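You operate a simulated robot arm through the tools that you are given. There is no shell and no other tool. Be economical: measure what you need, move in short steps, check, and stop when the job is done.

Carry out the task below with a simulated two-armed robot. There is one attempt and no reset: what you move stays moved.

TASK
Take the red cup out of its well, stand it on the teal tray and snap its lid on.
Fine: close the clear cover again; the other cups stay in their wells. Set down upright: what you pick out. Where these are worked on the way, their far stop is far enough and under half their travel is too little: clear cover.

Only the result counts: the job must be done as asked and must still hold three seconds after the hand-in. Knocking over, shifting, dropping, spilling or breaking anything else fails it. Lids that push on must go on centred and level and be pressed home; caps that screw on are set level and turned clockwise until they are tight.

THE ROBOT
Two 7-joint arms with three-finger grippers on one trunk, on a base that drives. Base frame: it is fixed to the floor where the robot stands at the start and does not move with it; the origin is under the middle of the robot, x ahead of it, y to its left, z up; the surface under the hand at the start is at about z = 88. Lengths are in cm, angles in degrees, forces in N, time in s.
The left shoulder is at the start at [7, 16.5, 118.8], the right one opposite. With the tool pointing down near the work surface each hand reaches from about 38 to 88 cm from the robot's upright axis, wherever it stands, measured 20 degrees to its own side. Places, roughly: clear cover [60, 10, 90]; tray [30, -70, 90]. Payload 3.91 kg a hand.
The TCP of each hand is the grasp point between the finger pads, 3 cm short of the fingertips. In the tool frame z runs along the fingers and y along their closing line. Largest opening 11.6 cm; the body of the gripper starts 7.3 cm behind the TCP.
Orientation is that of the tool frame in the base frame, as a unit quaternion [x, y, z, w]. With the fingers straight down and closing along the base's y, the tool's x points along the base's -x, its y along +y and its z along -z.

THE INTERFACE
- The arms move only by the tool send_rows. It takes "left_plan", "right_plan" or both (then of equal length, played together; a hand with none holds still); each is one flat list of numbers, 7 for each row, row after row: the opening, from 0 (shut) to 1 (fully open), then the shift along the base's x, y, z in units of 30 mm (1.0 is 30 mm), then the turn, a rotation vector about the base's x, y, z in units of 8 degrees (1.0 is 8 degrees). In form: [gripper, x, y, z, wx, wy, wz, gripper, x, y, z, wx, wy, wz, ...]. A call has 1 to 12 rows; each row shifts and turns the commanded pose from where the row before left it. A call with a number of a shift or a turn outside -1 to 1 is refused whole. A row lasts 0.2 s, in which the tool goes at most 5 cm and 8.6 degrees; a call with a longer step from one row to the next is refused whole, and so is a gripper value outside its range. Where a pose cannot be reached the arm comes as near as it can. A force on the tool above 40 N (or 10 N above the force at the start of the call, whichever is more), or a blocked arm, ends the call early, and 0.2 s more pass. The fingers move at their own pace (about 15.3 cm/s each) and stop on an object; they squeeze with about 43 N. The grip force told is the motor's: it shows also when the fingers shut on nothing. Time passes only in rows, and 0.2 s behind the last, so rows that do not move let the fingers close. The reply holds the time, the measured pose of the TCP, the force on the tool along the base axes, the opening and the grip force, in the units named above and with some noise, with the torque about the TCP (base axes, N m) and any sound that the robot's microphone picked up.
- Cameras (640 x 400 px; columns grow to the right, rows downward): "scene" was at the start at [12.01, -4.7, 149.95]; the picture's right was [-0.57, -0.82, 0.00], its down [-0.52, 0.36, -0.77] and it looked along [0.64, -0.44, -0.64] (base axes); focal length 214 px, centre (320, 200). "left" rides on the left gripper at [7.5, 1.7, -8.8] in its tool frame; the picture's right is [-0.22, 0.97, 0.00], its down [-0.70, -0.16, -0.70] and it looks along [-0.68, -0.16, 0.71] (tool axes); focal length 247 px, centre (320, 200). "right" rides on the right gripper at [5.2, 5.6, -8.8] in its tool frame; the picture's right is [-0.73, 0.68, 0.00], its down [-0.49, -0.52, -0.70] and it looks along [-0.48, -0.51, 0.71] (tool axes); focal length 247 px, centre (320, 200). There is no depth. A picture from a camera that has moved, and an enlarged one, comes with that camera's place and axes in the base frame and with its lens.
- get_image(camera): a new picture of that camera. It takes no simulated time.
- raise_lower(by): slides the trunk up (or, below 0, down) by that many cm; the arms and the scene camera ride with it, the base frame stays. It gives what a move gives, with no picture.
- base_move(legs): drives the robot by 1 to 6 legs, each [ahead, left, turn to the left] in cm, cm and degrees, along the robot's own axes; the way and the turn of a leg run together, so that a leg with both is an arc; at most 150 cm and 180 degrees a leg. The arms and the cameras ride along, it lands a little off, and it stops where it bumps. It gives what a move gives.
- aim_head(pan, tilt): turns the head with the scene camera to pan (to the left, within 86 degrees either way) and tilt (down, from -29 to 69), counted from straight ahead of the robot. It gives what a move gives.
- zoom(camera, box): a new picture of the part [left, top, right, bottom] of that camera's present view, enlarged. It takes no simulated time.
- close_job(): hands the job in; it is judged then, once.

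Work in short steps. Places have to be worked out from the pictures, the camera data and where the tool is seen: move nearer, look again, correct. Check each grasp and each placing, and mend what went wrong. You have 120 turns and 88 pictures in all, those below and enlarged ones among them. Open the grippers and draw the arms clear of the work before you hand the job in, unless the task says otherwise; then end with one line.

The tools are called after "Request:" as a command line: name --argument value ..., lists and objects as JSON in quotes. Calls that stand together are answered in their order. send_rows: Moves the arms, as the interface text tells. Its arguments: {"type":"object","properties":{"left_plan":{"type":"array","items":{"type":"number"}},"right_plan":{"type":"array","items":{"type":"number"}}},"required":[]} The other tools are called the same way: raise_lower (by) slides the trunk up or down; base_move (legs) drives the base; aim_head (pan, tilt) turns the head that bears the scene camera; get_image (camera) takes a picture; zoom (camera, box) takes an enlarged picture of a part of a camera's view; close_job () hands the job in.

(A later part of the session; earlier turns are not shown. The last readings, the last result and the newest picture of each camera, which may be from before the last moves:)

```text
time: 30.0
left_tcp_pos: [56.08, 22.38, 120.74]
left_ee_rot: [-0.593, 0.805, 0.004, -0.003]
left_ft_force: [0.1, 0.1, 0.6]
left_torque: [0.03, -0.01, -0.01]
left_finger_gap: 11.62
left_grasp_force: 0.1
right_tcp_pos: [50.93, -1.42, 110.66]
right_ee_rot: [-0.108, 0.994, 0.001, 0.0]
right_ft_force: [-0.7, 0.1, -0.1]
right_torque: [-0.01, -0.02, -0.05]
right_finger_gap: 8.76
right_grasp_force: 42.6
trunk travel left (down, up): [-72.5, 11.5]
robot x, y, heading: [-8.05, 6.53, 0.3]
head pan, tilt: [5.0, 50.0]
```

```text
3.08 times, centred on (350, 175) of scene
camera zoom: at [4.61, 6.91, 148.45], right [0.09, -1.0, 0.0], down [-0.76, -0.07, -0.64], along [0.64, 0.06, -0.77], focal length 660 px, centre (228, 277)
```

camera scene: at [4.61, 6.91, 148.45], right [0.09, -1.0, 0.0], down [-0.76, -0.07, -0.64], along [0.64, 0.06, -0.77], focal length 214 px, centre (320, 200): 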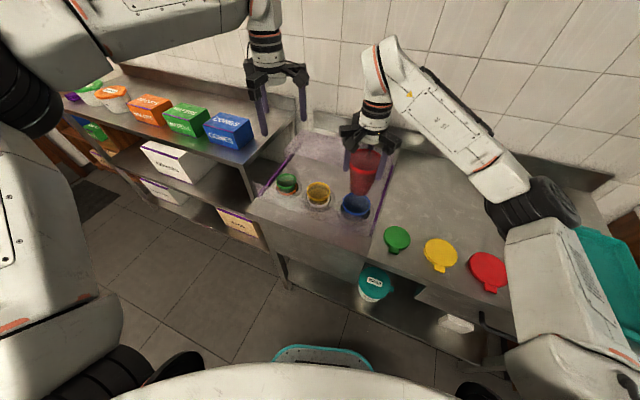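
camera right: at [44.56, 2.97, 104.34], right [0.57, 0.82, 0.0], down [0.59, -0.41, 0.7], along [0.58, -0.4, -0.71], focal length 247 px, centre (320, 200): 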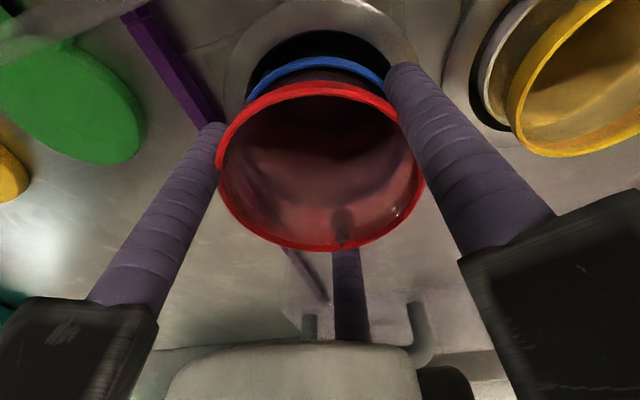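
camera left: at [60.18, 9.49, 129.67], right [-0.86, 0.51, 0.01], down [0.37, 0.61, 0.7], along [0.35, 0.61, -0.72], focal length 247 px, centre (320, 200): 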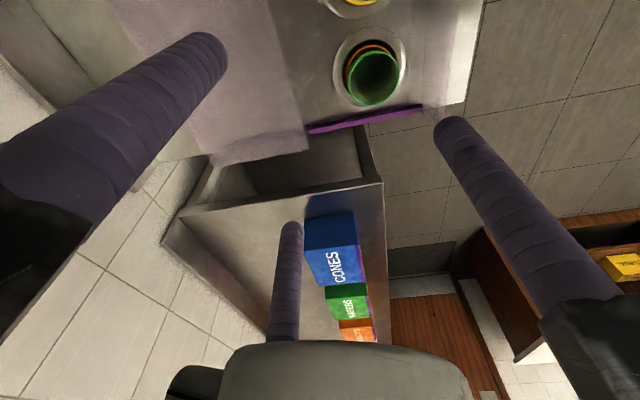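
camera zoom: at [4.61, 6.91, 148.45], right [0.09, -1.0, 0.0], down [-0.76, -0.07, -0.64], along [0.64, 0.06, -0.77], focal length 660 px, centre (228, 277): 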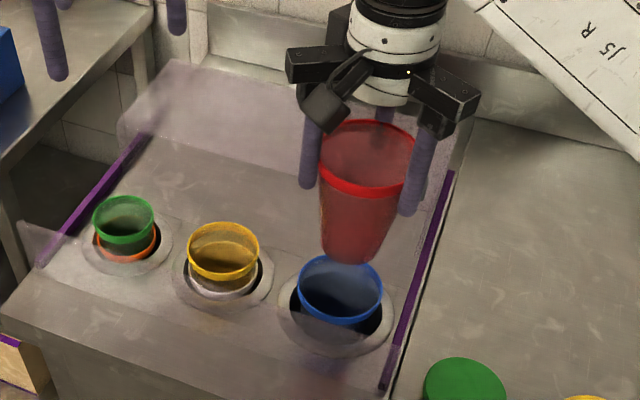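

The wells are dispensers: the blue cup now stands where the red one stood. I carry the red cup right (y≈−31) and bring the left hand back above the cover handle to close the cover.

Request:
send_rows --right_plan '[0.5, 0, 0, 0.6, 0, 0, 0, 0.5, 0, 0, 0.9, 0, 0, 0, 0.5, 0, -0.5, 0.3, 0, 0, 0, 0.5, 0, -0.9, 0, 0, 0, 0, 0.5, 0, -1, 0, 0, 0, 0, 0.5, 0, -1, 0, 0, 0, 0, 0.5, 0, -1, 0, 0, 0, 0, 0.5, 0, -1, 0, 0, 0, 0, 0.5, 0, -1, 0, 0, 0, 0, 0.5, 0, -1, 0, 0, 0, 0, 0.5, 0, -1, 0, 0, 0, 0, 0.5, 0, -0.8, 0, 0, 0, 0]'

Request:
send_rows --left_plan '[1, 0.26, -0.8, 0, 0, 0, 0, 1, 0.26, -0.9, 0, 0, 0, 0, 1, 0.26, -0.95, 0, 0, 0, 0, 1, 0.26, -0.95, 0, 0, 0, 0, 1, 0.26, -0.95, 0, 0, 0, 0, 1, 0.26, -0.95, 0, 0, 0, 0, 1, 0.26, -0.95, 0, 0, 0, 0, 1, 0.26, -0.95, -0.5, 0, 0, 0, 1, 0.26, -0.95, -0.8, 0, 0, 0, 1, 0.26, -0.95, -0.8, 0, 0, 0, 1, 0, -0.2, -0.8, 0, 0, 0, 1, 0, 0, -0.6, 0, 0, 0]'

Request:
get_image --camera "scene"

Request:
get_image --camera "left"

```text
time: 32.6
left_tcp_pos: [55.92, 22.36, 120.76]
left_ee_rot: [-0.592, 0.806, 0.003, -0.002]
left_ft_force: [0.3, -0.6, 0.1]
left_torque: [-0.02, -0.02, -0.01]
left_finger_gap: 11.62
left_grasp_force: 0.1
right_tcp_pos: [50.94, -29.11, 116.12]
right_ee_rot: [-0.108, 0.994, 0.001, 0.0]
right_ft_force: [-0.3, 0.0, 0.0]
right_torque: [-0.01, -0.02, 0.01]
right_finger_gap: 8.76
right_grasp_force: 42.9
trunk travel left (down, up): [-72.5, 11.5]
robot x, y, heading: [-8.16, 5.88, 0.5]
head pan, tilt: [5.0, 50.0]
```

```text
time: 35.2
left_tcp_pos: [63.89, -6.01, 110.27]
left_ee_rot: [-0.592, 0.806, 0.003, -0.003]
left_ft_force: [0.2, 0.2, 0.2]
left_torque: [0.01, 0.0, -0.02]
left_finger_gap: 11.6
left_grasp_force: 0.0
right_tcp_pos: [50.9, -28.89, 116.11]
right_ee_rot: [-0.109, 0.994, 0.0, 0.001]
right_ft_force: [0.6, 0.1, -1.1]
right_torque: [-0.03, 0.06, 0.04]
right_finger_gap: 8.79
right_grasp_force: 41.9
trunk travel left (down, up): [-72.5, 11.5]
robot x, y, heading: [-7.98, 6.17, 0.1]
head pan, tilt: [5.0, 50.0]
```

```text
53 pictures are left
camera scene: at [4.65, 6.99, 148.45], right [0.09, -1.0, 0.0], down [-0.76, -0.07, -0.64], along [0.64, 0.06, -0.77], focal length 214 px, centre (320, 200)
```

scene: 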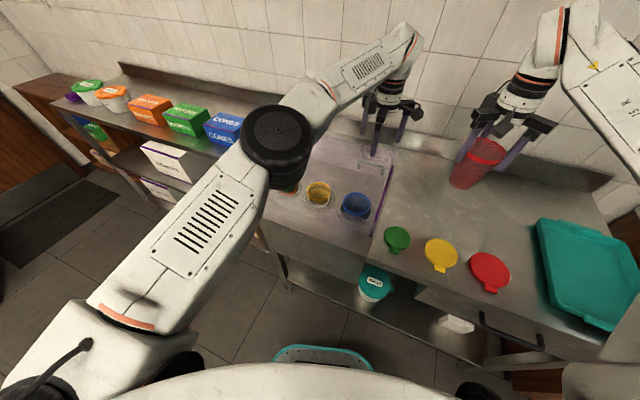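

```text
52 pictures are left
camera left: at [60.02, -12.75, 119.13], right [-0.86, 0.5, 0.01], down [0.37, 0.62, 0.7], along [0.35, 0.61, -0.72], focal length 247 px, centre (320, 200)
```

left: 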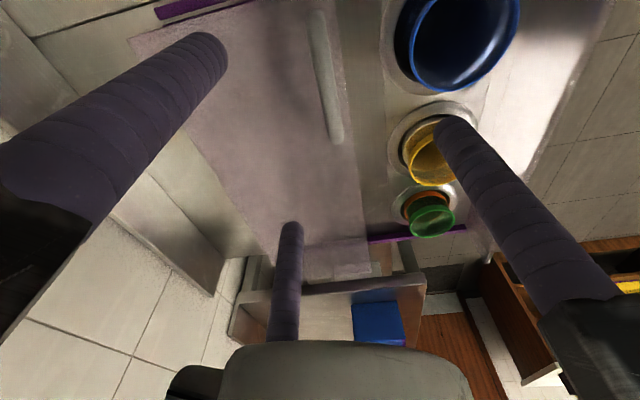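

Hand is over the handle again; cover hasn't moved. Lower and grip.

Request:
send_rows --left_plan '[1, 0, 0, -0.8, 0, 0, 0, 1, 0, 0, -0.8, 0, 0, 0, 1, 0, 0, -0.8, 0, 0, 0, 1, 0, 0, -0.7, 0, 0, 0, 1, 0, 0, -0.45, 0, 0, 0, 0.5, 0, 0, 0, 0, 0, 0, 0.2, 0, 0, 0, 0, 0, 0, 0, 0, 0, 0, 0, 0, 0, 0, 0, 0, 0, 0, 0, 0]'

Request:
get_image --camera "left"

```text
time: 37.2
left_tcp_pos: [63.55, -5.99, 99.68]
left_ee_rot: [-0.592, 0.806, 0.003, -0.002]
left_ft_force: [-10.3, 4.7, -5.2]
left_torque: [-0.11, 0.03, -0.54]
left_finger_gap: 2.33
left_grasp_force: 45.0
right_tcp_pos: [50.79, -29.05, 116.19]
right_ee_rot: [-0.107, 0.994, 0.0, 0.001]
right_ft_force: [-0.2, 0.3, 0.2]
right_torque: [-0.01, 0.01, 0.01]
right_finger_gap: 8.72
right_grasp_force: 43.2
trunk travel left (down, up): [-72.5, 11.5]
robot x, y, heading: [-8.55, 5.91, 0.4]
head pan, tilt: [5.0, 50.0]
```

```text
51 pictures are left
camera left: at [59.81, -12.71, 108.52], right [-0.86, 0.5, 0.01], down [0.37, 0.62, 0.7], along [0.35, 0.61, -0.72], focal length 247 px, centre (320, 200)
```

left: 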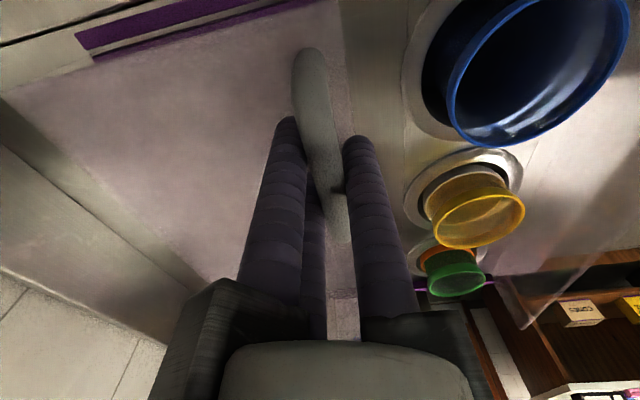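

Gripped again. Slide the cover back toward closed.

Request:
send_rows --left_plan '[0, -0.16, 0.05, 0, 0, 0, 0, 0, -0.32, 0.1, 0, 0, 0, 0, 0, -0.32, 0.1, 0, 0, 0, 0, 0, -0.32, 0.1, 0, 0, 0, 0, 0, -0.32, 0.1, 0, 0, 0, 0, 0, -0.32, 0.1, 0, 0, 0, 0, 0, -0.32, 0.1, 0, 0, 0, 0, 0, -0.32, 0.1, 0, 0, 0, 0, 0, -0.32, 0.1, 0, 0, 0, 0, 0, -0.32, 0.1, 0, 0, 0, 0]'

Request:
get_image --camera "scene"

```text
time: 39.4
left_tcp_pos: [54.58, -3.12, 99.71]
left_ee_rot: [-0.593, 0.805, 0.003, -0.002]
left_ft_force: [5.0, 13.7, 4.6]
left_torque: [0.52, -0.22, -1.09]
left_finger_gap: 2.34
left_grasp_force: 45.2
right_tcp_pos: [50.99, -28.73, 116.26]
right_ee_rot: [-0.109, 0.994, 0.0, 0.0]
right_ft_force: [0.2, -0.1, 0.2]
right_torque: [-0.01, 0.02, 0.0]
right_finger_gap: 8.76
right_grasp_force: 42.8
trunk travel left (down, up): [-72.5, 11.5]
robot x, y, heading: [-7.9, 6.51, -0.1]
head pan, tilt: [5.0, 50.0]
```

```text
50 pictures are left
camera scene: at [4.6, 7.15, 148.45], right [0.09, -1.0, 0.0], down [-0.76, -0.07, -0.64], along [0.64, 0.06, -0.77], focal length 214 px, centre (320, 200)
```

scene: 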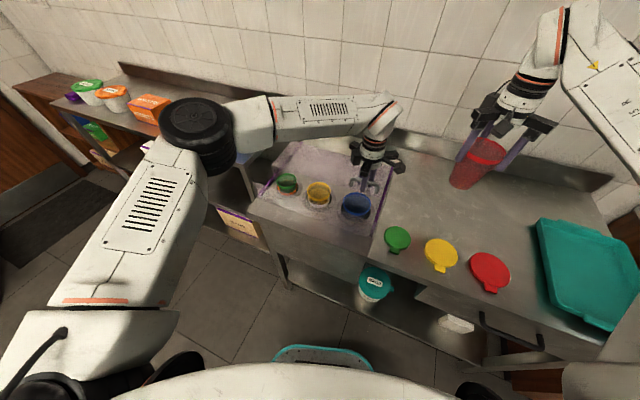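

Continue to the closed stop.

Request:
send_rows --left_plan '[0, -0.32, 0.13, 0, 0, 0, 0, 0, -0.32, 0.12, 0, 0, 0, 0, 0, -0.32, 0.1, 0, 0, 0, 0, 0, -0.32, 0.1, 0, 0, 0, 0, 0, -0.32, 0.1, 0, 0, 0, 0, 0, -0.32, 0.1, 0, 0, 0, 0, 0, -0.32, 0.1, 0, 0, 0, 0, 0, -0.32, 0.1, 0, 0, 0, 0, 0, -0.32, 0.1, 0, 0, 0, 0, 0, -0.32, 0.1, 0, 0, 0, 0, 0, -0.2, 0.06, 0, 0, 0, 0]'

Request:
get_image --camera "scene"

```text
time: 41.9
left_tcp_pos: [45.43, -0.17, 99.69]
left_ee_rot: [-0.592, 0.806, -0.004, 0.001]
left_ft_force: [22.5, -7.1, -15.8]
left_torque: [-1.34, 0.21, -0.98]
left_finger_gap: 2.33
left_grasp_force: 44.5
right_tcp_pos: [51.18, -29.28, 115.99]
right_ee_rot: [-0.107, 0.994, 0.002, -0.001]
right_ft_force: [0.0, -0.5, -0.2]
right_torque: [-0.03, -0.03, 0.0]
right_finger_gap: 8.75
right_grasp_force: 42.8
trunk travel left (down, up): [-72.5, 11.5]
robot x, y, heading: [-7.96, 5.96, 0.1]
head pan, tilt: [5.0, 50.0]
stopped in row 11 (left hand): the force on the tool passed its limit at 42 N (the readings are from after the stop); the commanded pose is now the measured one
```

```text
49 pictures are left
camera scene: at [5.03, 6.72, 148.38], right [0.09, -1.0, 0.0], down [-0.76, -0.07, -0.64], along [0.64, 0.06, -0.77], focal length 214 px, centre (320, 200)
```

scene: 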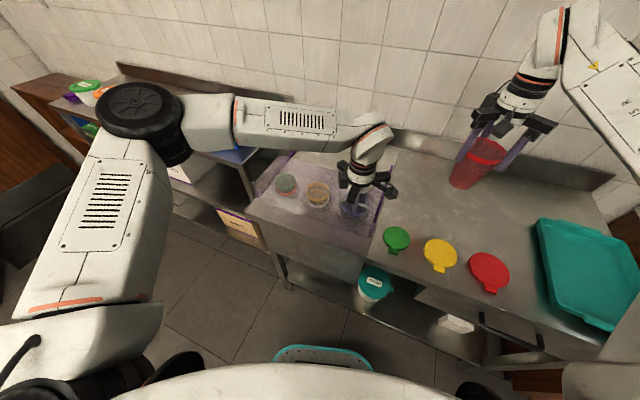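

The cover is back at its closed stop (same place as at start). Release and raise the left hand.

Request:
send_rows --left_plan '[0.3, 0.03, -0.01, 0, 0, 0, 0, 1, 0, 0, 0, 0, 0, 0, 1, 0, 0, 0, 0, 0, 0, 1, 0, 0, 0.5, 0, 0, 0, 1, 0, 0, 1, 0, 0, 0, 1, 0, 0, 1, 0, 0, 0, 1, 0, 0, 1, 0, 0, 0, 1, 0, 0, 1, 0, 0, 0, 1, 0, 0, 1, 0, 0, 0]'

Request:
base_move --legs '[[-9, -30, 0]]'

Request:
aim_head --pan -25 --tilt 45

Request:
get_image --camera "scene"

```text
time: 43.9
left_tcp_pos: [44.95, -0.25, 116.53]
left_ee_rot: [-0.593, 0.805, -0.003, 0.001]
left_ft_force: [0.5, 1.1, 0.0]
left_torque: [-0.02, 0.01, -0.01]
left_finger_gap: 11.59
left_grasp_force: 0.0
right_tcp_pos: [50.83, -29.05, 116.19]
right_ee_rot: [-0.107, 0.994, 0.001, 0.001]
right_ft_force: [0.1, 0.3, -1.0]
right_torque: [0.03, -0.01, 0.02]
right_finger_gap: 8.75
right_grasp_force: 43.2
trunk travel left (down, up): [-72.5, 11.5]
robot x, y, heading: [-8.08, 6.3, 0.1]
head pan, tilt: [5.0, 50.0]
```

```text
time: 46.0
left_tcp_pos: [35.98, -29.92, 116.42]
left_ee_rot: [-0.589, 0.808, -0.002, 0.001]
left_ft_force: [0.2, -0.3, 0.2]
left_torque: [0.0, -0.01, 0.01]
left_finger_gap: 11.59
left_grasp_force: 0.0
right_tcp_pos: [41.57, -58.93, 116.18]
right_ee_rot: [-0.104, 0.995, 0.0, 0.0]
right_ft_force: [-0.8, -0.4, -0.3]
right_torque: [-0.01, -0.02, -0.02]
right_finger_gap: 8.74
right_grasp_force: 42.6
trunk travel left (down, up): [-72.5, 11.5]
robot x, y, heading: [-17.06, -23.32, -0.7]
head pan, tilt: [5.0, 50.0]
```

```text
time: 46.9
left_tcp_pos: [36.02, -30.0, 116.54]
left_ee_rot: [-0.589, 0.808, -0.002, 0.001]
left_ft_force: [-0.6, -0.4, -0.2]
left_torque: [0.02, -0.03, 0.0]
left_finger_gap: 11.61
left_grasp_force: 0.0
right_tcp_pos: [41.62, -58.96, 116.18]
right_ee_rot: [-0.104, 0.995, 0.0, 0.0]
right_ft_force: [0.8, -0.1, -0.5]
right_torque: [-0.04, 0.01, 0.01]
right_finger_gap: 8.72
right_grasp_force: 43.3
trunk travel left (down, up): [-72.5, 11.5]
robot x, y, heading: [-17.16, -23.45, -0.2]
head pan, tilt: [-25.0, 45.0]
```

```text
48 pictures are left
camera scene: at [-4.65, -26.69, 149.15], right [-0.43, -0.9, 0.0], down [-0.64, 0.3, -0.71], along [0.64, -0.3, -0.71], focal length 214 px, centre (320, 200)
```

scene: 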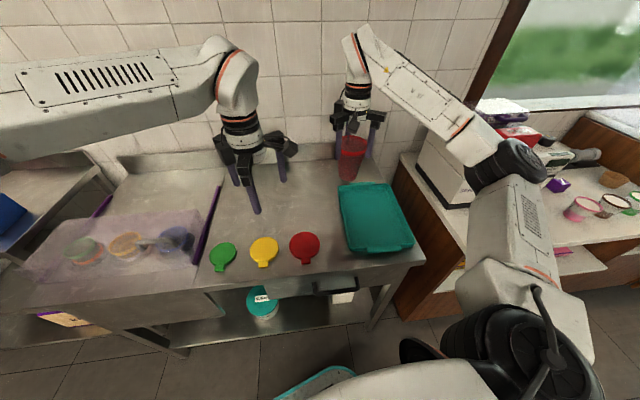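

The tray is centred at about [34, −66]; the red lid at [32.2, −38.3]. I move the cup over the tray and lower to just above it.

Request:
send_rows --right_plan '[0.5, -0.4, -0.3, 0, 0, 0, 0, 0.5, -0.5, -0.4, 0, 0, 0, 0, 0.5, -0.6, -0.5, 0, 0, 0, 0, 0.5, -0.6, -0.5, -0.4, 0, 0, 0, 0.5, -0.4, -0.3, -0.7, 0, 0, 0, 0.5, 0, 0, -0.8, 0, 0, 0, 0.5, 0, 0, -0.8, 0, 0, 0, 0.5, 0, 0, -0.6, 0, 0, 0, 0.5, 0, 0, 0, 0, 0, 0]'

Request:
zoom --camera "scene" --box '[300, 110, 440, 270]'

Request:
get_image --camera "right"

```text
time: 48.9
left_tcp_pos: [35.87, -30.05, 116.37]
left_ee_rot: [-0.589, 0.808, -0.003, 0.001]
left_ft_force: [0.1, -0.3, 0.5]
left_torque: [0.02, -0.02, -0.01]
left_finger_gap: 11.58
left_grasp_force: 0.0
right_tcp_pos: [34.08, -64.84, 106.4]
right_ee_rot: [-0.103, 0.995, 0.001, -0.001]
right_ft_force: [-0.3, -0.4, -0.2]
right_torque: [0.0, -0.01, 0.04]
right_finger_gap: 8.71
right_grasp_force: 42.9
trunk travel left (down, up): [-72.5, 11.5]
robot x, y, heading: [-17.18, -23.43, -0.4]
head pan, tilt: [-25.0, 45.0]
```

```text
2.50 times, centred on (370, 190) of scene
camera zoom: at [-4.66, -26.73, 149.15], right [-0.43, -0.9, 0.0], down [-0.64, 0.3, -0.71], along [0.64, -0.3, -0.71], focal length 536 px, centre (195, 225)
```

zoom: 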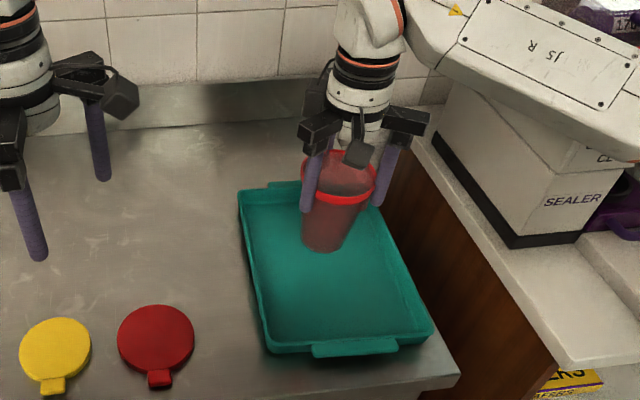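

```text
46 pictures are left
camera right: at [27.88, -60.51, 115.13], right [0.58, 0.82, 0.0], down [0.58, -0.41, 0.7], along [0.57, -0.4, -0.71], focal length 247 px, centre (320, 200)
```

right: 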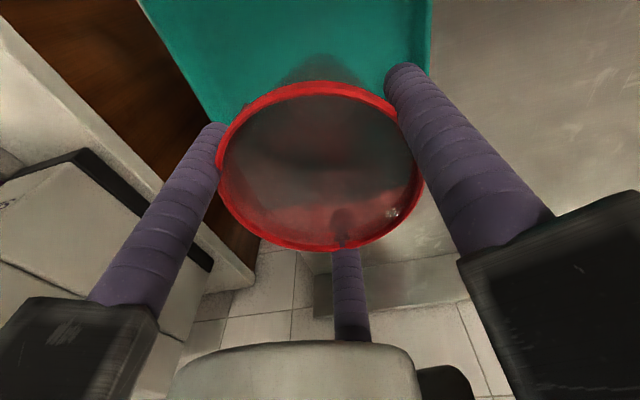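

The cup is over the tray's middle. I lower 3.6 cm and check.

Request:
send_rows --right_plan '[0.5, 0, 0, -0.4, 0, 0, 0, 0.5, 0, 0, -0.4, 0, 0, 0, 0.5, 0, 0, -0.4, 0, 0, 0, 0.5, 0, 0, 0, 0, 0, 0]'

Request:
zoom --camera "scene" --box '[320, 140, 420, 240]'

```text
time: 49.9
left_tcp_pos: [35.92, -30.1, 116.38]
left_ee_rot: [-0.589, 0.808, -0.002, 0.0]
left_ft_force: [-0.6, 0.2, -0.3]
left_torque: [0.0, 0.01, 0.0]
left_finger_gap: 11.6
left_grasp_force: 0.0
right_tcp_pos: [34.25, -64.99, 102.64]
right_ee_rot: [-0.103, 0.995, 0.001, 0.0]
right_ft_force: [-0.6, 0.0, -0.1]
right_torque: [0.0, 0.02, 0.01]
right_finger_gap: 8.75
right_grasp_force: 43.4
trunk travel left (down, up): [-72.5, 11.5]
robot x, y, heading: [-16.84, -23.52, -0.4]
head pan, tilt: [-25.0, 45.0]
```

```text
4.00 times, centred on (370, 190) of scene
camera zoom: at [-4.67, -26.74, 149.15], right [-0.43, -0.9, 0.0], down [-0.64, 0.3, -0.71], along [0.64, -0.3, -0.71], focal length 858 px, centre (120, 240)
```

zoom: 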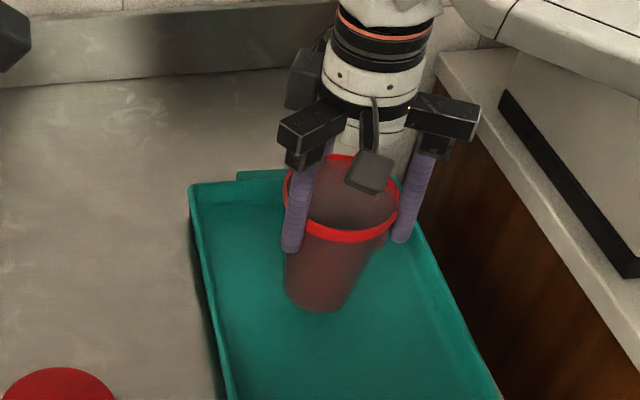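

Still free. I lower in small steps to feel the tray.

Request:
send_rows --right_plan '[0.5, 0, 0, -0.1, 0, 0, 0, 0.5, 0, 0, -0.1, 0, 0, 0, 0.5, 0, 0, -0.1, 0, 0, 0, 0.5, 0, 0, 0, 0, 0, 0]'

```text
time: 50.9
left_tcp_pos: [35.96, -29.99, 116.37]
left_ee_rot: [-0.589, 0.808, -0.002, 0.001]
left_ft_force: [-0.4, -0.1, 0.2]
left_torque: [0.0, 0.03, -0.02]
left_finger_gap: 11.61
left_grasp_force: 0.1
right_tcp_pos: [34.06, -64.87, 101.66]
right_ee_rot: [-0.104, 0.995, 0.002, 0.0]
right_ft_force: [0.5, 0.0, 0.2]
right_torque: [-0.02, 0.0, 0.01]
right_finger_gap: 8.73
right_grasp_force: 42.9
trunk travel left (down, up): [-72.5, 11.5]
robot x, y, heading: [-16.77, -23.42, -0.2]
head pan, tilt: [-25.0, 45.0]
```

Request:
send_rows --right_plan '[0.5, 0, 0, -0.1, 0, 0, 0, 0.5, 0, 0, -0.1, 0, 0, 0, 0.5, 0, 0, -0.1, 0, 0, 0, 0.5, 0, 0, 0, 0, 0, 0]'

Request:
zoom --camera "scene" --box '[320, 140, 420, 240]'

```text
time: 51.9
left_tcp_pos: [35.96, -30.15, 116.45]
left_ee_rot: [-0.589, 0.808, -0.002, 0.001]
left_ft_force: [0.0, 0.3, -0.1]
left_torque: [0.0, 0.03, 0.0]
left_finger_gap: 11.63
left_grasp_force: 0.0
right_tcp_pos: [34.21, -64.96, 100.91]
right_ee_rot: [-0.104, 0.995, 0.0, -0.001]
right_ft_force: [0.1, 0.0, -1.6]
right_torque: [-0.05, -0.02, 0.01]
right_finger_gap: 8.74
right_grasp_force: 42.9
trunk travel left (down, up): [-72.5, 11.5]
robot x, y, heading: [-17.18, -23.17, -0.4]
head pan, tilt: [-25.0, 45.0]
```

```text
4.00 times, centred on (370, 190) of scene
camera zoom: at [-4.67, -26.75, 149.15], right [-0.43, -0.9, 0.0], down [-0.64, 0.3, -0.71], along [0.64, -0.3, -0.71], focal length 858 px, centre (120, 240)
```

zoom: 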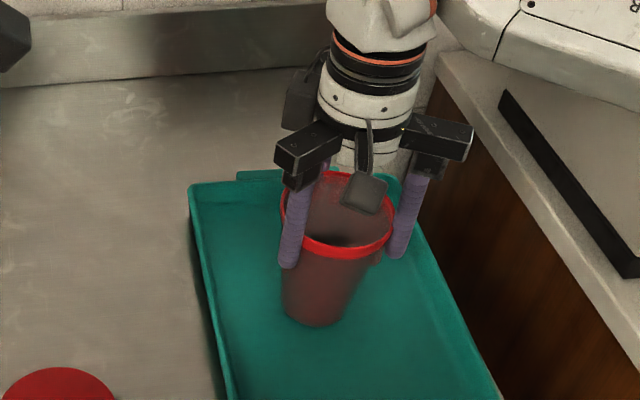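

Not touching clearly yet; continue in 3 mm steps.

Request:
send_rows --right_plan '[0.5, 0, 0, -0.1, 0, 0, 0, 0.5, 0, 0, -0.05, 0, 0, 0, 0.5, 0, 0, 0, 0, 0, 0]'

```text
time: 52.7
left_tcp_pos: [35.95, -30.07, 116.46]
left_ee_rot: [-0.59, 0.808, -0.003, 0.001]
left_ft_force: [0.2, -0.5, 0.6]
left_torque: [0.0, -0.01, -0.02]
left_finger_gap: 11.58
left_grasp_force: 0.0
right_tcp_pos: [34.16, -64.9, 100.39]
right_ee_rot: [-0.103, 0.995, 0.001, -0.001]
right_ft_force: [-0.4, 0.5, -1.0]
right_torque: [-0.03, -0.01, -0.02]
right_finger_gap: 8.7
right_grasp_force: 42.9
trunk travel left (down, up): [-72.5, 11.5]
robot x, y, heading: [-17.1, -23.81, -0.1]
head pan, tilt: [-25.0, 45.0]
```

Request:
send_rows --right_plan '[0.5, 0, 0, -0.1, 0, 0, 0, 0.5, 0, 0, -0.05, 0, 0, 0, 0.5, 0, 0, 0, 0, 0, 0]'

Request:
get_image --camera "left"

```text
time: 53.5
left_tcp_pos: [36.01, -30.08, 116.5]
left_ee_rot: [-0.589, 0.808, -0.003, 0.001]
left_ft_force: [0.3, -0.6, -0.9]
left_torque: [0.04, 0.03, 0.0]
left_finger_gap: 11.59
left_grasp_force: 0.0
right_tcp_pos: [34.24, -65.02, 100.0]
right_ee_rot: [-0.104, 0.995, 0.0, 0.0]
right_ft_force: [0.1, -1.3, 5.0]
right_torque: [-0.16, 0.13, 0.03]
right_finger_gap: 8.73
right_grasp_force: 42.8
trunk travel left (down, up): [-72.5, 11.5]
robot x, y, heading: [-16.79, -23.35, -0.6]
head pan, tilt: [-25.0, 45.0]
```

```text
43 pictures are left
camera left: at [31.98, -36.69, 125.32], right [-0.86, 0.51, -0.01], down [0.36, 0.62, 0.7], along [0.36, 0.6, -0.71], focal length 247 px, centre (320, 200)
```

left: 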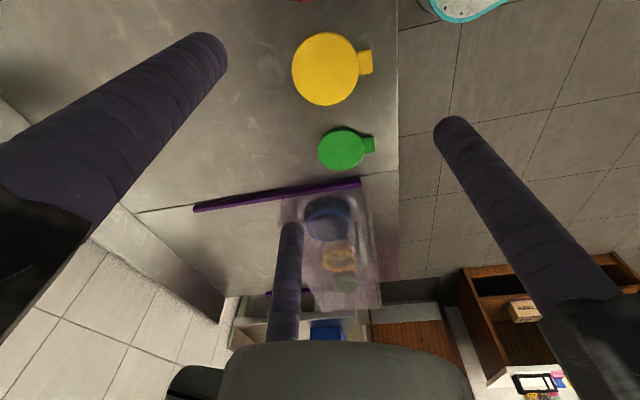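

Contact felt (5 N): the cup stands on the tray. Release slowly and raise.

Request:
send_rows --right_plan '[0.8, 0, 0, 0, 0, 0, 0, 1, 0, 0, 0, 0, 0, 0, 1, 0, 0, 0, 0, 0, 0, 1, 0, 0, 0.3, 0, 0, 0, 1, 0, 0, 0.7, 0, 0, 0, 1, 0, 0, 0.9, 0, 0, 0, 1, 0, 0, 0.9, 0, 0, 0, 1, 0, 0, 0.9, 0, 0, 0]'

Request:
zoom --camera "scene" --box '[260, 140, 430, 280]'

Request:
get_image --camera "right"

```text
time: 55.3
left_tcp_pos: [35.78, -29.97, 116.48]
left_ee_rot: [-0.589, 0.808, -0.003, 0.001]
left_ft_force: [-0.1, 0.6, -0.3]
left_torque: [-0.03, -0.01, 0.0]
left_finger_gap: 11.61
left_grasp_force: 0.1
right_tcp_pos: [34.04, -64.85, 110.87]
right_ee_rot: [-0.104, 0.995, 0.001, 0.0]
right_ft_force: [-0.2, 0.5, -0.5]
right_torque: [-0.02, -0.03, -0.02]
right_finger_gap: 11.6
right_grasp_force: 0.1
trunk travel left (down, up): [-72.5, 11.5]
robot x, y, heading: [-17.01, -23.25, -0.3]
head pan, tilt: [-25.0, 45.0]
```

```text
2.86 times, centred on (345, 210) of scene
camera zoom: at [-4.72, -26.69, 149.15], right [-0.43, -0.9, 0.0], down [-0.64, 0.3, -0.71], along [0.64, -0.3, -0.71], focal length 613 px, centre (249, 171)
```

zoom: 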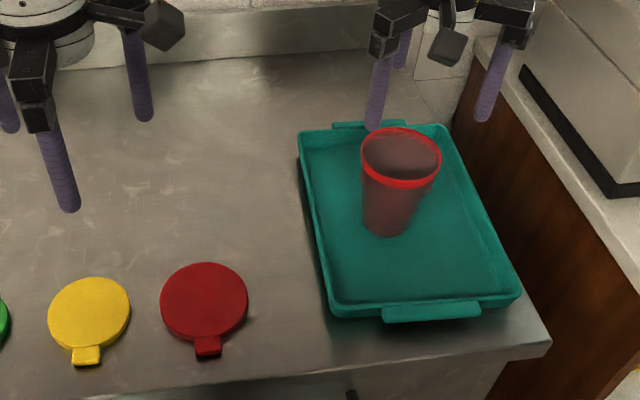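

```text
41 pictures are left
camera right: at [27.73, -60.49, 119.72], right [0.58, 0.82, 0.0], down [0.58, -0.41, 0.7], along [0.57, -0.4, -0.72], focal length 247 px, centre (320, 200)
```

right: 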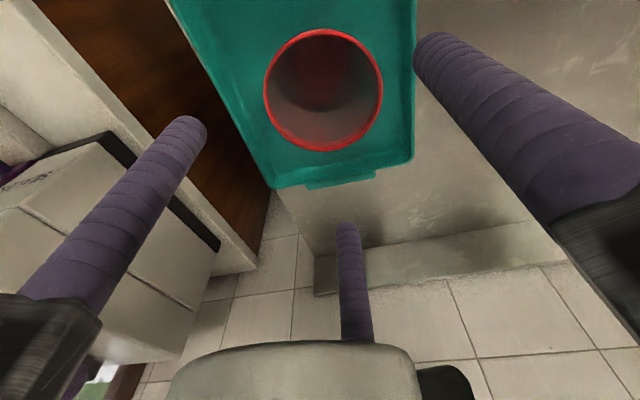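

The cup stands upright at [34.1, −64.75], rim z≈99. The lid (≈10 cm, tab toward the robot) lies at ≈[32.6, −38.5]; my present jaw angle straddles the tab. I move the left hand off to the left and the right hand above the lid.

Request:
send_rows --left_plan '[1, 0, 0.5, 0.5, 0, 0, 0, 1, 0, 0.9, 0.5, 0, 0, 0, 1, 0, 0.95, 0.5, 0, 0, 0, 1, 0, 0.95, 0.5, 0, 0, 0, 1, 0, 0.95, 0, 0, 0, 0, 1, 0, 0.95, 0, 0, 0, 0, 1, 0, 0.95, 0, 0, 0, 0, 1, 0, 0.95, 0, 0, 0, 0, 1, 0, 0.95, 0, 0, 0, 0, 1, 0, 0.3, 0, 0, 0, 0, 1, 0, 0, 0, 0, 0, 0, 1, 0, 0, 0, 0, 0, 0]' --right_plan '[1, 0, 0, 0.3, 0, 0, 0, 1, 0, 0, 0.3, 0, 0, 0, 1, -0.05, 0.8, 0, 0, 0, 0, 1, -0.05, 0.9, 0, 0, 0, 0, 1, -0.05, 0.95, 0, 0, 0, 0, 1, -0.05, 0.95, 0, 0, 0, 0, 1, -0.05, 0.95, 0, 0, 0, 0, 1, -0.05, 0.95, 0, 0, 0, 0, 1, -0.05, 0.95, 0, 0, 0, 0, 1, -0.05, 0.95, 0, 0, 0, 0, 1, -0.05, 0.95, -0.5, 0, 0, 0, 1, 0, 0.4, -0.7, 0, 0, 0]'

Request:
get_image --camera "scene"

Request:
get_image --camera "right"

```text
time: 57.9
left_tcp_pos: [35.95, -5.28, 122.33]
left_ee_rot: [-0.589, 0.808, -0.003, 0.001]
left_ft_force: [0.1, 0.3, 0.5]
left_torque: [-0.01, -0.03, -0.03]
left_finger_gap: 11.59
left_grasp_force: 0.0
right_tcp_pos: [33.08, -38.67, 109.41]
right_ee_rot: [-0.103, 0.995, 0.002, 0.0]
right_ft_force: [-0.3, -0.8, 0.0]
right_torque: [0.01, 0.01, 0.02]
right_finger_gap: 11.62
right_grasp_force: 0.0
trunk travel left (down, up): [-72.5, 11.5]
robot x, y, heading: [-17.05, -23.44, -0.2]
head pan, tilt: [-25.0, 45.0]
```

```text
40 pictures are left
camera scene: at [-4.58, -26.76, 149.14], right [-0.43, -0.9, 0.0], down [-0.64, 0.3, -0.71], along [0.64, -0.3, -0.71], focal length 214 px, centre (320, 200)
```

scene: 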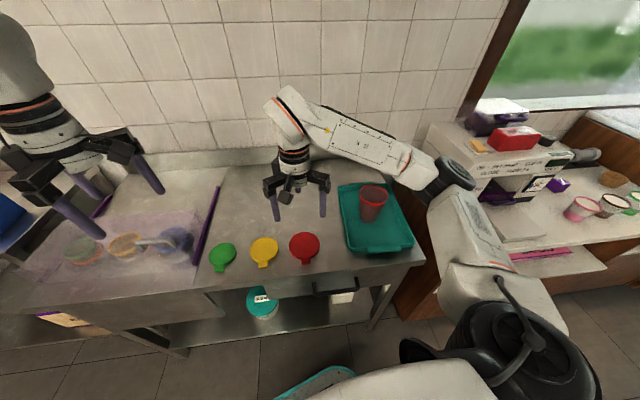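

```text
39 pictures are left
camera right: at [26.76, -34.34, 118.2], right [0.58, 0.82, 0.0], down [0.58, -0.41, 0.7], along [0.57, -0.4, -0.72], focal length 247 px, centre (320, 200)
```

right: 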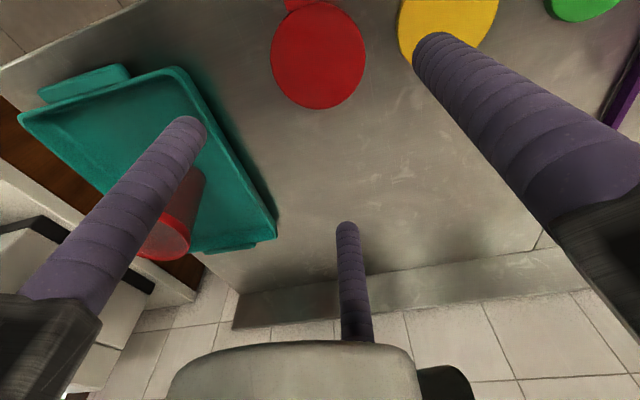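

Lid centre ≈[32.5, −38.6]. Centre on it and descend to z≈94.

Request:
send_rows --right_plan '[1, -0.17, 0.02, -0.7, 0, 0, 0, 1, 0, 0, -0.8, 0, 0, 0, 1, 0, 0, -0.8, 0, 0, 0, 1, 0, 0, -0.8, 0, 0, 0, 1, 0, 0, -0.8, 0, 0, 0, 1, 0, 0, -0.7, 0, 0, 0, 1, 0, 0, -0.4, 0, 0, 0, 1, 0, 0, 0, 0, 0, 0]'

Request:
get_image --camera "right"

Request:
zoom --camera "scene" --box '[240, 170, 360, 280]'

```text
time: 59.7
left_tcp_pos: [35.96, -5.18, 122.4]
left_ee_rot: [-0.589, 0.808, -0.003, 0.001]
left_ft_force: [0.4, -0.8, 0.8]
left_torque: [-0.01, -0.02, -0.06]
left_finger_gap: 11.62
left_grasp_force: 0.1
right_tcp_pos: [32.28, -38.77, 94.25]
right_ee_rot: [-0.104, 0.995, 0.0, 0.0]
right_ft_force: [-0.1, -0.5, 0.4]
right_torque: [0.03, 0.01, 0.0]
right_finger_gap: 11.59
right_grasp_force: 0.1
trunk travel left (down, up): [-72.5, 11.5]
robot x, y, heading: [-17.28, -23.34, -0.2]
head pan, tilt: [-25.0, 45.0]
```

```text
38 pictures are left
camera right: at [26.0, -34.36, 103.0], right [0.58, 0.82, 0.0], down [0.58, -0.41, 0.7], along [0.57, -0.4, -0.71], focal length 247 px, centre (320, 200)
```

right: 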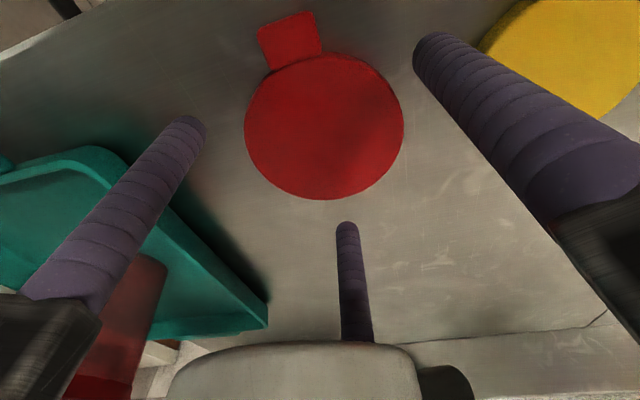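

```text
3.64 times, centred on (300, 225) of scene
camera zoom: at [-4.68, -26.71, 149.15], right [-0.43, -0.9, 0.0], down [-0.64, 0.3, -0.71], along [0.64, -0.3, -0.71], focal length 780 px, centre (393, 109)
```

zoom: 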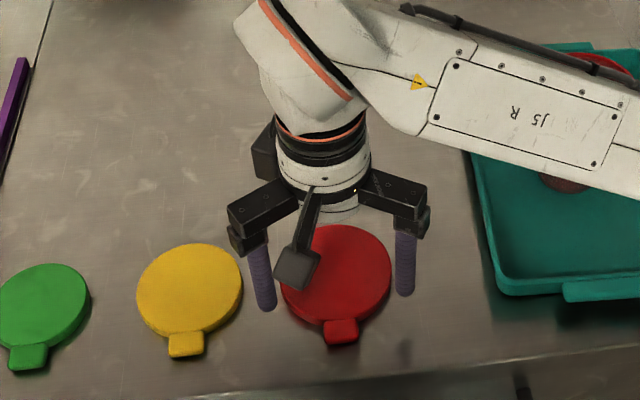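

Lid centre [32.7, −38.7]. Shift 0.4 cm and lower 2.7 cm, then feel for the counter.

Request:
send_rows --right_plan '[1, 0.13, 0, -0.3, 0, 0, 0, 1, 0, 0, -0.3, 0, 0, 0, 1, 0, 0, -0.3, 0, 0, 0, 1, 0, 0, 0, 0, 0, 0]'

Request:
get_image --camera "right"

Request:
zoom --camera "scene" --box '[270, 200, 340, 270]'

```text
time: 60.7
left_tcp_pos: [35.93, -5.12, 122.33]
left_ee_rot: [-0.589, 0.808, -0.003, 0.001]
left_ft_force: [0.3, 0.2, 0.1]
left_torque: [0.03, 0.0, -0.03]
left_finger_gap: 11.6
left_grasp_force: 0.2
right_tcp_pos: [32.8, -38.61, 91.55]
right_ee_rot: [-0.104, 0.995, 0.002, -0.001]
right_ft_force: [1.2, 0.2, -0.4]
right_torque: [-0.03, 0.0, -0.01]
right_finger_gap: 11.59
right_grasp_force: 0.0
trunk travel left (down, up): [-72.5, 11.5]
robot x, y, heading: [-17.35, -23.28, -0.3]
head pan, tilt: [-25.0, 45.0]
```

```text
36 pictures are left
camera right: at [26.36, -34.22, 100.29], right [0.58, 0.82, 0.0], down [0.58, -0.41, 0.7], along [0.57, -0.4, -0.71], focal length 247 px, centre (320, 200)
```

right: 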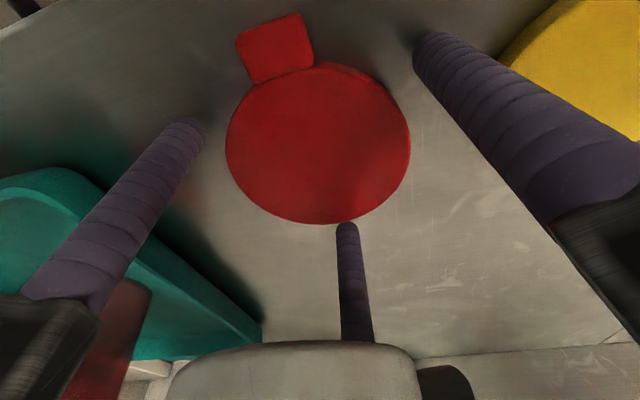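

```text
5.71 times, centred on (305, 235) of scene
camera zoom: at [-4.67, -26.72, 149.15], right [-0.43, -0.9, 0.0], down [-0.64, 0.3, -0.71], along [0.64, -0.3, -0.71], focal length 1226 px, centre (406, 0)
```

zoom: 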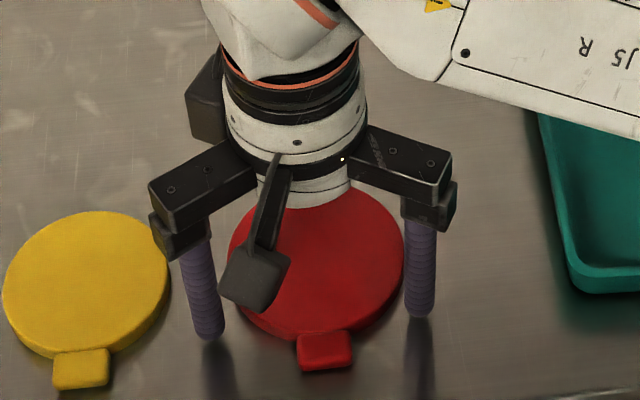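

The lid is centred between the jaws. Lower a few more mm, feeling for the counter.

Request:
send_rows --right_plan '[1, 0, 0, -0.1, 0, 0, 0, 1, 0, 0, -0.06, 0, 0, 0, 1, 0, 0, 0, 0, 0, 0]'

```text
time: 61.5
left_tcp_pos: [35.97, -5.27, 122.43]
left_ee_rot: [-0.589, 0.808, -0.003, 0.001]
left_ft_force: [0.0, -0.8, 0.0]
left_torque: [0.01, -0.02, -0.02]
left_finger_gap: 11.61
left_grasp_force: 0.0
right_tcp_pos: [32.61, -38.66, 91.19]
right_ee_rot: [-0.104, 0.995, 0.001, 0.0]
right_ft_force: [-0.7, -0.2, 0.4]
right_torque: [-0.01, -0.02, -0.02]
right_finger_gap: 11.61
right_grasp_force: 0.0
trunk travel left (down, up): [-72.5, 11.5]
robot x, y, heading: [-17.22, -23.36, -0.4]
head pan, tilt: [-25.0, 45.0]
```

Request:
send_rows --right_plan '[1, 0, 0, -0.05, 0, 0, 0, 1, 0, 0, -0.05, 0, 0, 0, 1, 0, 0, 0, 0, 0, 0]'

```text
time: 62.3
left_tcp_pos: [35.81, -5.2, 122.44]
left_ee_rot: [-0.589, 0.808, -0.003, 0.002]
left_ft_force: [0.2, 0.2, 0.2]
left_torque: [-0.01, -0.01, -0.02]
left_finger_gap: 11.59
left_grasp_force: 0.1
right_tcp_pos: [32.63, -38.67, 90.89]
right_ee_rot: [-0.104, 0.995, 0.0, 0.003]
right_ft_force: [3.4, -4.3, 20.5]
right_torque: [-1.02, 0.89, 0.38]
right_finger_gap: 11.61
right_grasp_force: 0.1
trunk travel left (down, up): [-72.5, 11.5]
robot x, y, heading: [-17.22, -23.48, -0.4]
head pan, tilt: [-25.0, 45.0]
```

Counter touched (20 N, TCP 90.9). Raise 3 mm and close on the lid.

Request:
send_rows --right_plan '[1, 0, 0, 0.1, 0, 0, 0, 0.9, 0, 0, 0, 0, 0, 0, 0.8, 0, 0, 0, 0, 0, 0, 0.6, 0, 0, 0, 0, 0, 0, 0.6, 0, 0, 0, 0, 0, 0]'

Request:
get_image --camera "right"

```text
time: 63.5
left_tcp_pos: [36.01, -5.05, 122.34]
left_ee_rot: [-0.589, 0.808, -0.002, 0.001]
left_ft_force: [-0.1, 0.2, 0.6]
left_torque: [0.02, 0.0, 0.03]
left_finger_gap: 11.59
left_grasp_force: 0.0
right_tcp_pos: [32.51, -38.61, 91.02]
right_ee_rot: [-0.103, 0.995, 0.001, 0.0]
right_ft_force: [-0.3, -0.8, 0.9]
right_torque: [0.0, -0.01, 0.0]
right_finger_gap: 10.35
right_grasp_force: 33.7
trunk travel left (down, up): [-72.5, 11.5]
robot x, y, heading: [-17.05, -23.61, -0.4]
head pan, tilt: [-25.0, 45.0]
```

```text
34 pictures are left
camera right: at [26.28, -34.24, 99.85], right [0.58, 0.82, 0.0], down [0.58, -0.41, 0.7], along [0.57, -0.4, -0.71], focal length 247 px, centre (320, 200)
```

right: 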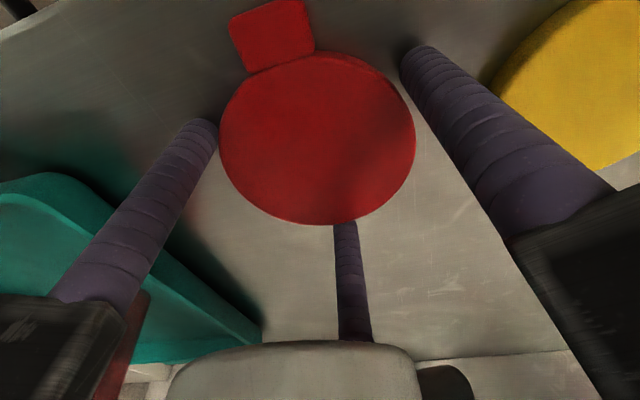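

Gap 10.35 cm, force building. Hold two more rows then lift 3 cm.

Request:
send_rows --right_plan '[0.6, 0, 0, 0, 0, 0, 0, 0.6, 0, 0, 0, 0, 0, 0, 0.6, 0, 0, 0.2, 0, 0, 0, 0.6, 0, 0, 0.4, 0, 0, 0, 0.6, 0, 0, 0.4, 0, 0, 0, 0.6, 0, 0, 0, 0, 0, 0]'

Request:
get_image --camera "right"

Request:
zoom --camera "scene" --box '[270, 180, 350, 270]'

```text
time: 64.9
left_tcp_pos: [35.83, -5.2, 122.32]
left_ee_rot: [-0.589, 0.808, -0.002, 0.002]
left_ft_force: [-0.4, -0.3, 0.0]
left_torque: [0.02, 0.02, 0.03]
left_finger_gap: 11.59
left_grasp_force: 0.2
right_tcp_pos: [32.53, -38.54, 94.13]
right_ee_rot: [-0.103, 0.995, 0.0, 0.0]
right_ft_force: [0.8, -0.6, 0.4]
right_torque: [0.0, -0.03, 0.0]
right_finger_gap: 9.86
right_grasp_force: 42.8
trunk travel left (down, up): [-72.5, 11.5]
robot x, y, heading: [-17.12, -23.58, -0.3]
head pan, tilt: [-25.0, 45.0]
```

```text
33 pictures are left
camera right: at [26.36, -34.22, 102.89], right [0.58, 0.82, 0.0], down [0.58, -0.41, 0.7], along [0.57, -0.4, -0.71], focal length 247 px, centre (320, 200)
```

right: 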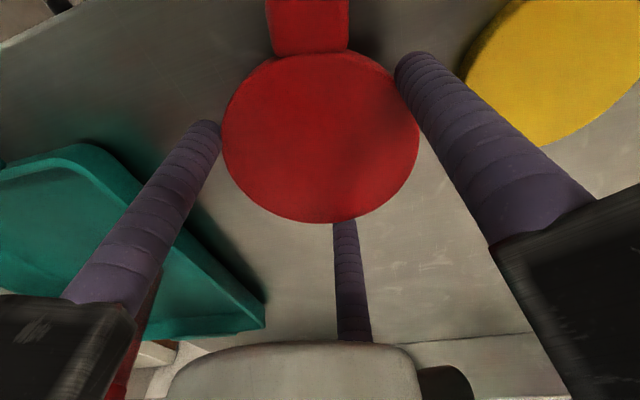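

```text
4.44 times, centred on (310, 225) of scene
camera zoom: at [-4.67, -26.74, 149.15], right [-0.43, -0.9, 0.0], down [-0.64, 0.3, -0.71], along [0.64, -0.3, -0.71], focal length 953 px, centre (364, 89)
```

zoom: 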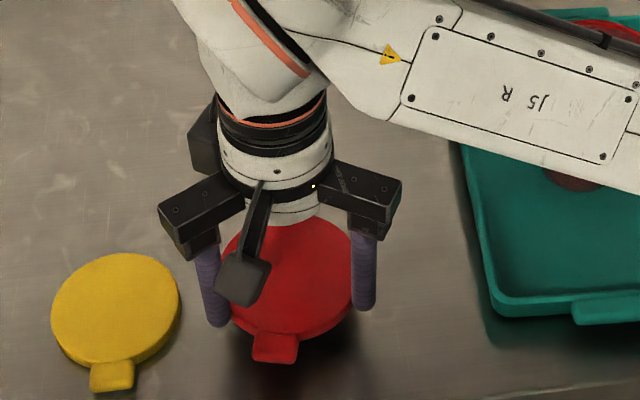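

Lid held level at 9.86 cm. I raise and carry it over the cup at [34.1, −64.75].

Request:
send_rows --right_plan '[0.6, 0, 0, 0.8, 0, 0, 0, 0.6, 0, 0, 1, 0, 0, 0, 0.6, 0, 0, 1, 0, 0, 0, 0.6, 0.06, -0.8, 1, 0, 0, 0, 0.6, 0.06, -0.95, 1, 0, 0, 0, 0.6, 0.06, -0.95, 1, 0, 0, 0, 0.6, 0.06, -0.95, 0, 0, 0, 0, 0.6, 0.06, -0.95, 0, 0, 0, 0, 0.6, 0.06, -0.95, 0, 0, 0, 0, 0.6, 0.06, -0.95, 0, 0, 0, 0, 0.6, 0.06, -0.95, 0, 0, 0, 0, 0.6, 0.05, -0.9, 0, 0, 0, 0]'

Request:
send_rows --right_plan '[0.6, 0, -0.3, -0.2, 0, 0, 0, 0.6, 0, 0, 0, 0, 0, 0]'

Request:
zoom --camera "scene" --box '[310, 110, 430, 240]'

Request:
get_image --camera "right"

```text
time: 67.5
left_tcp_pos: [35.86, -5.2, 122.3]
left_ee_rot: [-0.59, 0.808, -0.002, 0.001]
left_ft_force: [0.4, 0.2, 0.4]
left_torque: [0.0, -0.01, 0.01]
left_finger_gap: 11.6
left_grasp_force: 0.1
right_tcp_pos: [34.32, -63.83, 111.51]
right_ee_rot: [-0.103, 0.995, 0.001, 0.001]
right_ft_force: [0.3, -0.4, -0.4]
right_torque: [0.03, 0.0, -0.01]
right_finger_gap: 9.88
right_grasp_force: 43.3
trunk travel left (down, up): [-72.5, 11.5]
robot x, y, heading: [-17.37, -23.46, -0.2]
head pan, tilt: [-25.0, 45.0]
```

```text
time: 68.1
left_tcp_pos: [36.01, -5.21, 122.4]
left_ee_rot: [-0.589, 0.808, -0.003, 0.0]
left_ft_force: [0.3, -0.6, 0.0]
left_torque: [0.01, 0.01, 0.0]
left_finger_gap: 11.58
left_grasp_force: 0.0
right_tcp_pos: [34.34, -64.57, 111.01]
right_ee_rot: [-0.104, 0.995, 0.0, -0.001]
right_ft_force: [-0.2, -0.3, 0.6]
right_torque: [0.0, -0.01, -0.03]
right_finger_gap: 9.87
right_grasp_force: 42.7
trunk travel left (down, up): [-72.5, 11.5]
robot x, y, heading: [-17.13, -23.48, -0.4]
head pan, tilt: [-25.0, 45.0]
```

```text
3.08 times, centred on (370, 175) of scene
camera zoom: at [-4.67, -26.73, 149.15], right [-0.43, -0.9, 0.0], down [-0.64, 0.3, -0.71], along [0.64, -0.3, -0.71], focal length 660 px, centre (166, 277)
```

zoom: 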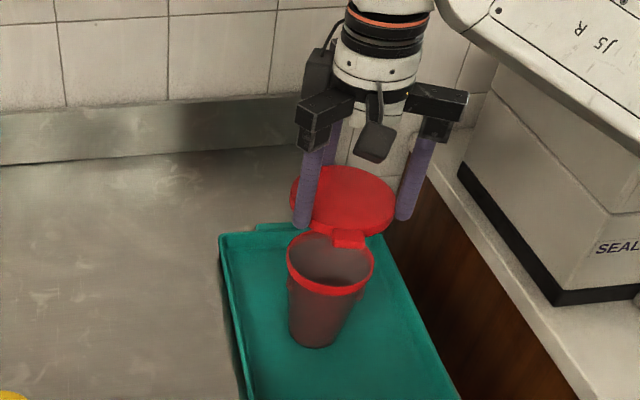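

```text
30 pictures are left
camera right: at [28.03, -60.16, 119.71], right [0.58, 0.82, 0.0], down [0.58, -0.41, 0.7], along [0.57, -0.4, -0.71], focal length 247 px, centre (320, 200)
```

right: 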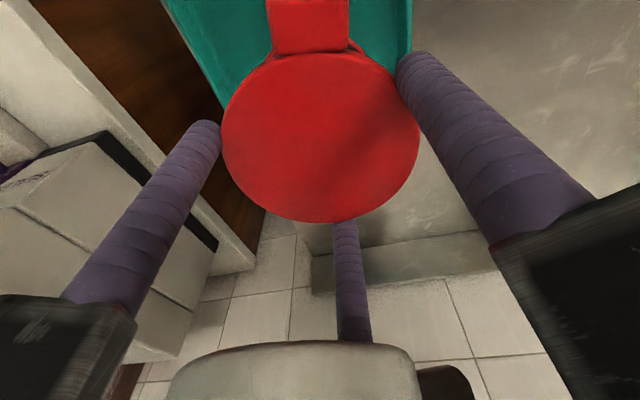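

Lid and cup line up to ~3 mm. I correct slightly to [34.15, −64.9] and lower to just above the rim.

Request:
send_rows --right_plan '[0.6, -0.05, -0.08, -0.5, 0, 0, 0, 0.6, 0, 0, -0.7, 0, 0, 0, 0.6, 0, 0, -0.6, 0, 0, 0, 0.6, 0, 0, -0.4, 0, 0, 0, 0.6, 0, 0, 0, 0, 0, 0, 0.6, 0, 0, 0, 0, 0, 0]'

Request:
zoom --camera "scene" --box '[330, 150, 420, 230]'

```text
time: 69.5
left_tcp_pos: [35.98, -5.28, 122.42]
left_ee_rot: [-0.589, 0.808, -0.003, 0.0]
left_ft_force: [0.1, -0.6, 0.6]
left_torque: [0.02, -0.02, 0.01]
left_finger_gap: 11.6
left_grasp_force: 0.0
right_tcp_pos: [34.14, -64.85, 104.39]
right_ee_rot: [-0.104, 0.995, 0.001, 0.0]
right_ft_force: [-0.1, 0.3, -0.7]
right_torque: [-0.01, -0.03, -0.01]
right_finger_gap: 9.87
right_grasp_force: 43.1
trunk travel left (down, up): [-72.5, 11.5]
robot x, y, heading: [-17.18, -23.09, -0.4]
head pan, tilt: [-25.0, 45.0]
```

```text
5.00 times, centred on (375, 190) of scene
camera zoom: at [-4.68, -26.74, 149.15], right [-0.43, -0.9, 0.0], down [-0.64, 0.3, -0.71], along [0.64, -0.3, -0.71], focal length 1072 px, centre (45, 250)
```

zoom: 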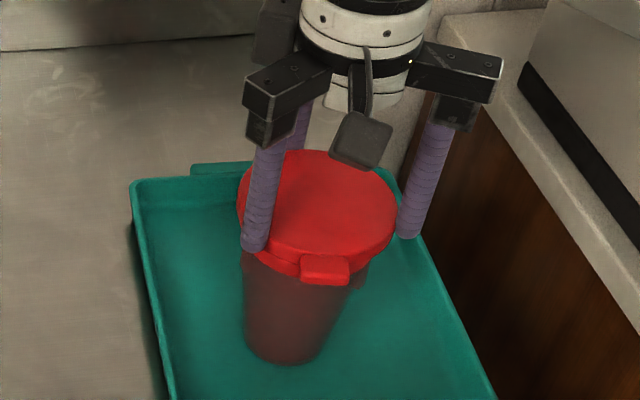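

Aligned. Lower gently until contact.

Request:
send_rows --right_plan '[0.6, 0, 0, -0.2, 0, 0, 0, 0.6, 0, 0, -0.15, 0, 0, 0, 0.6, 0, 0, -0.15, 0, 0, 0, 0.6, 0, 0, 0, 0, 0, 0]'

```text
time: 70.5
left_tcp_pos: [35.9, -5.32, 122.36]
left_ee_rot: [-0.589, 0.808, -0.003, 0.0]
left_ft_force: [0.4, -0.3, 0.2]
left_torque: [0.03, 0.03, -0.02]
left_finger_gap: 11.59
left_grasp_force: 0.1
right_tcp_pos: [34.07, -64.82, 102.78]
right_ee_rot: [-0.104, 0.995, 0.0, -0.001]
right_ft_force: [-0.7, -0.3, -0.1]
right_torque: [0.01, 0.01, -0.01]
right_finger_gap: 9.89
right_grasp_force: 43.0
trunk travel left (down, up): [-72.5, 11.5]
robot x, y, heading: [-16.82, -23.15, -0.2]
head pan, tilt: [-25.0, 45.0]
```

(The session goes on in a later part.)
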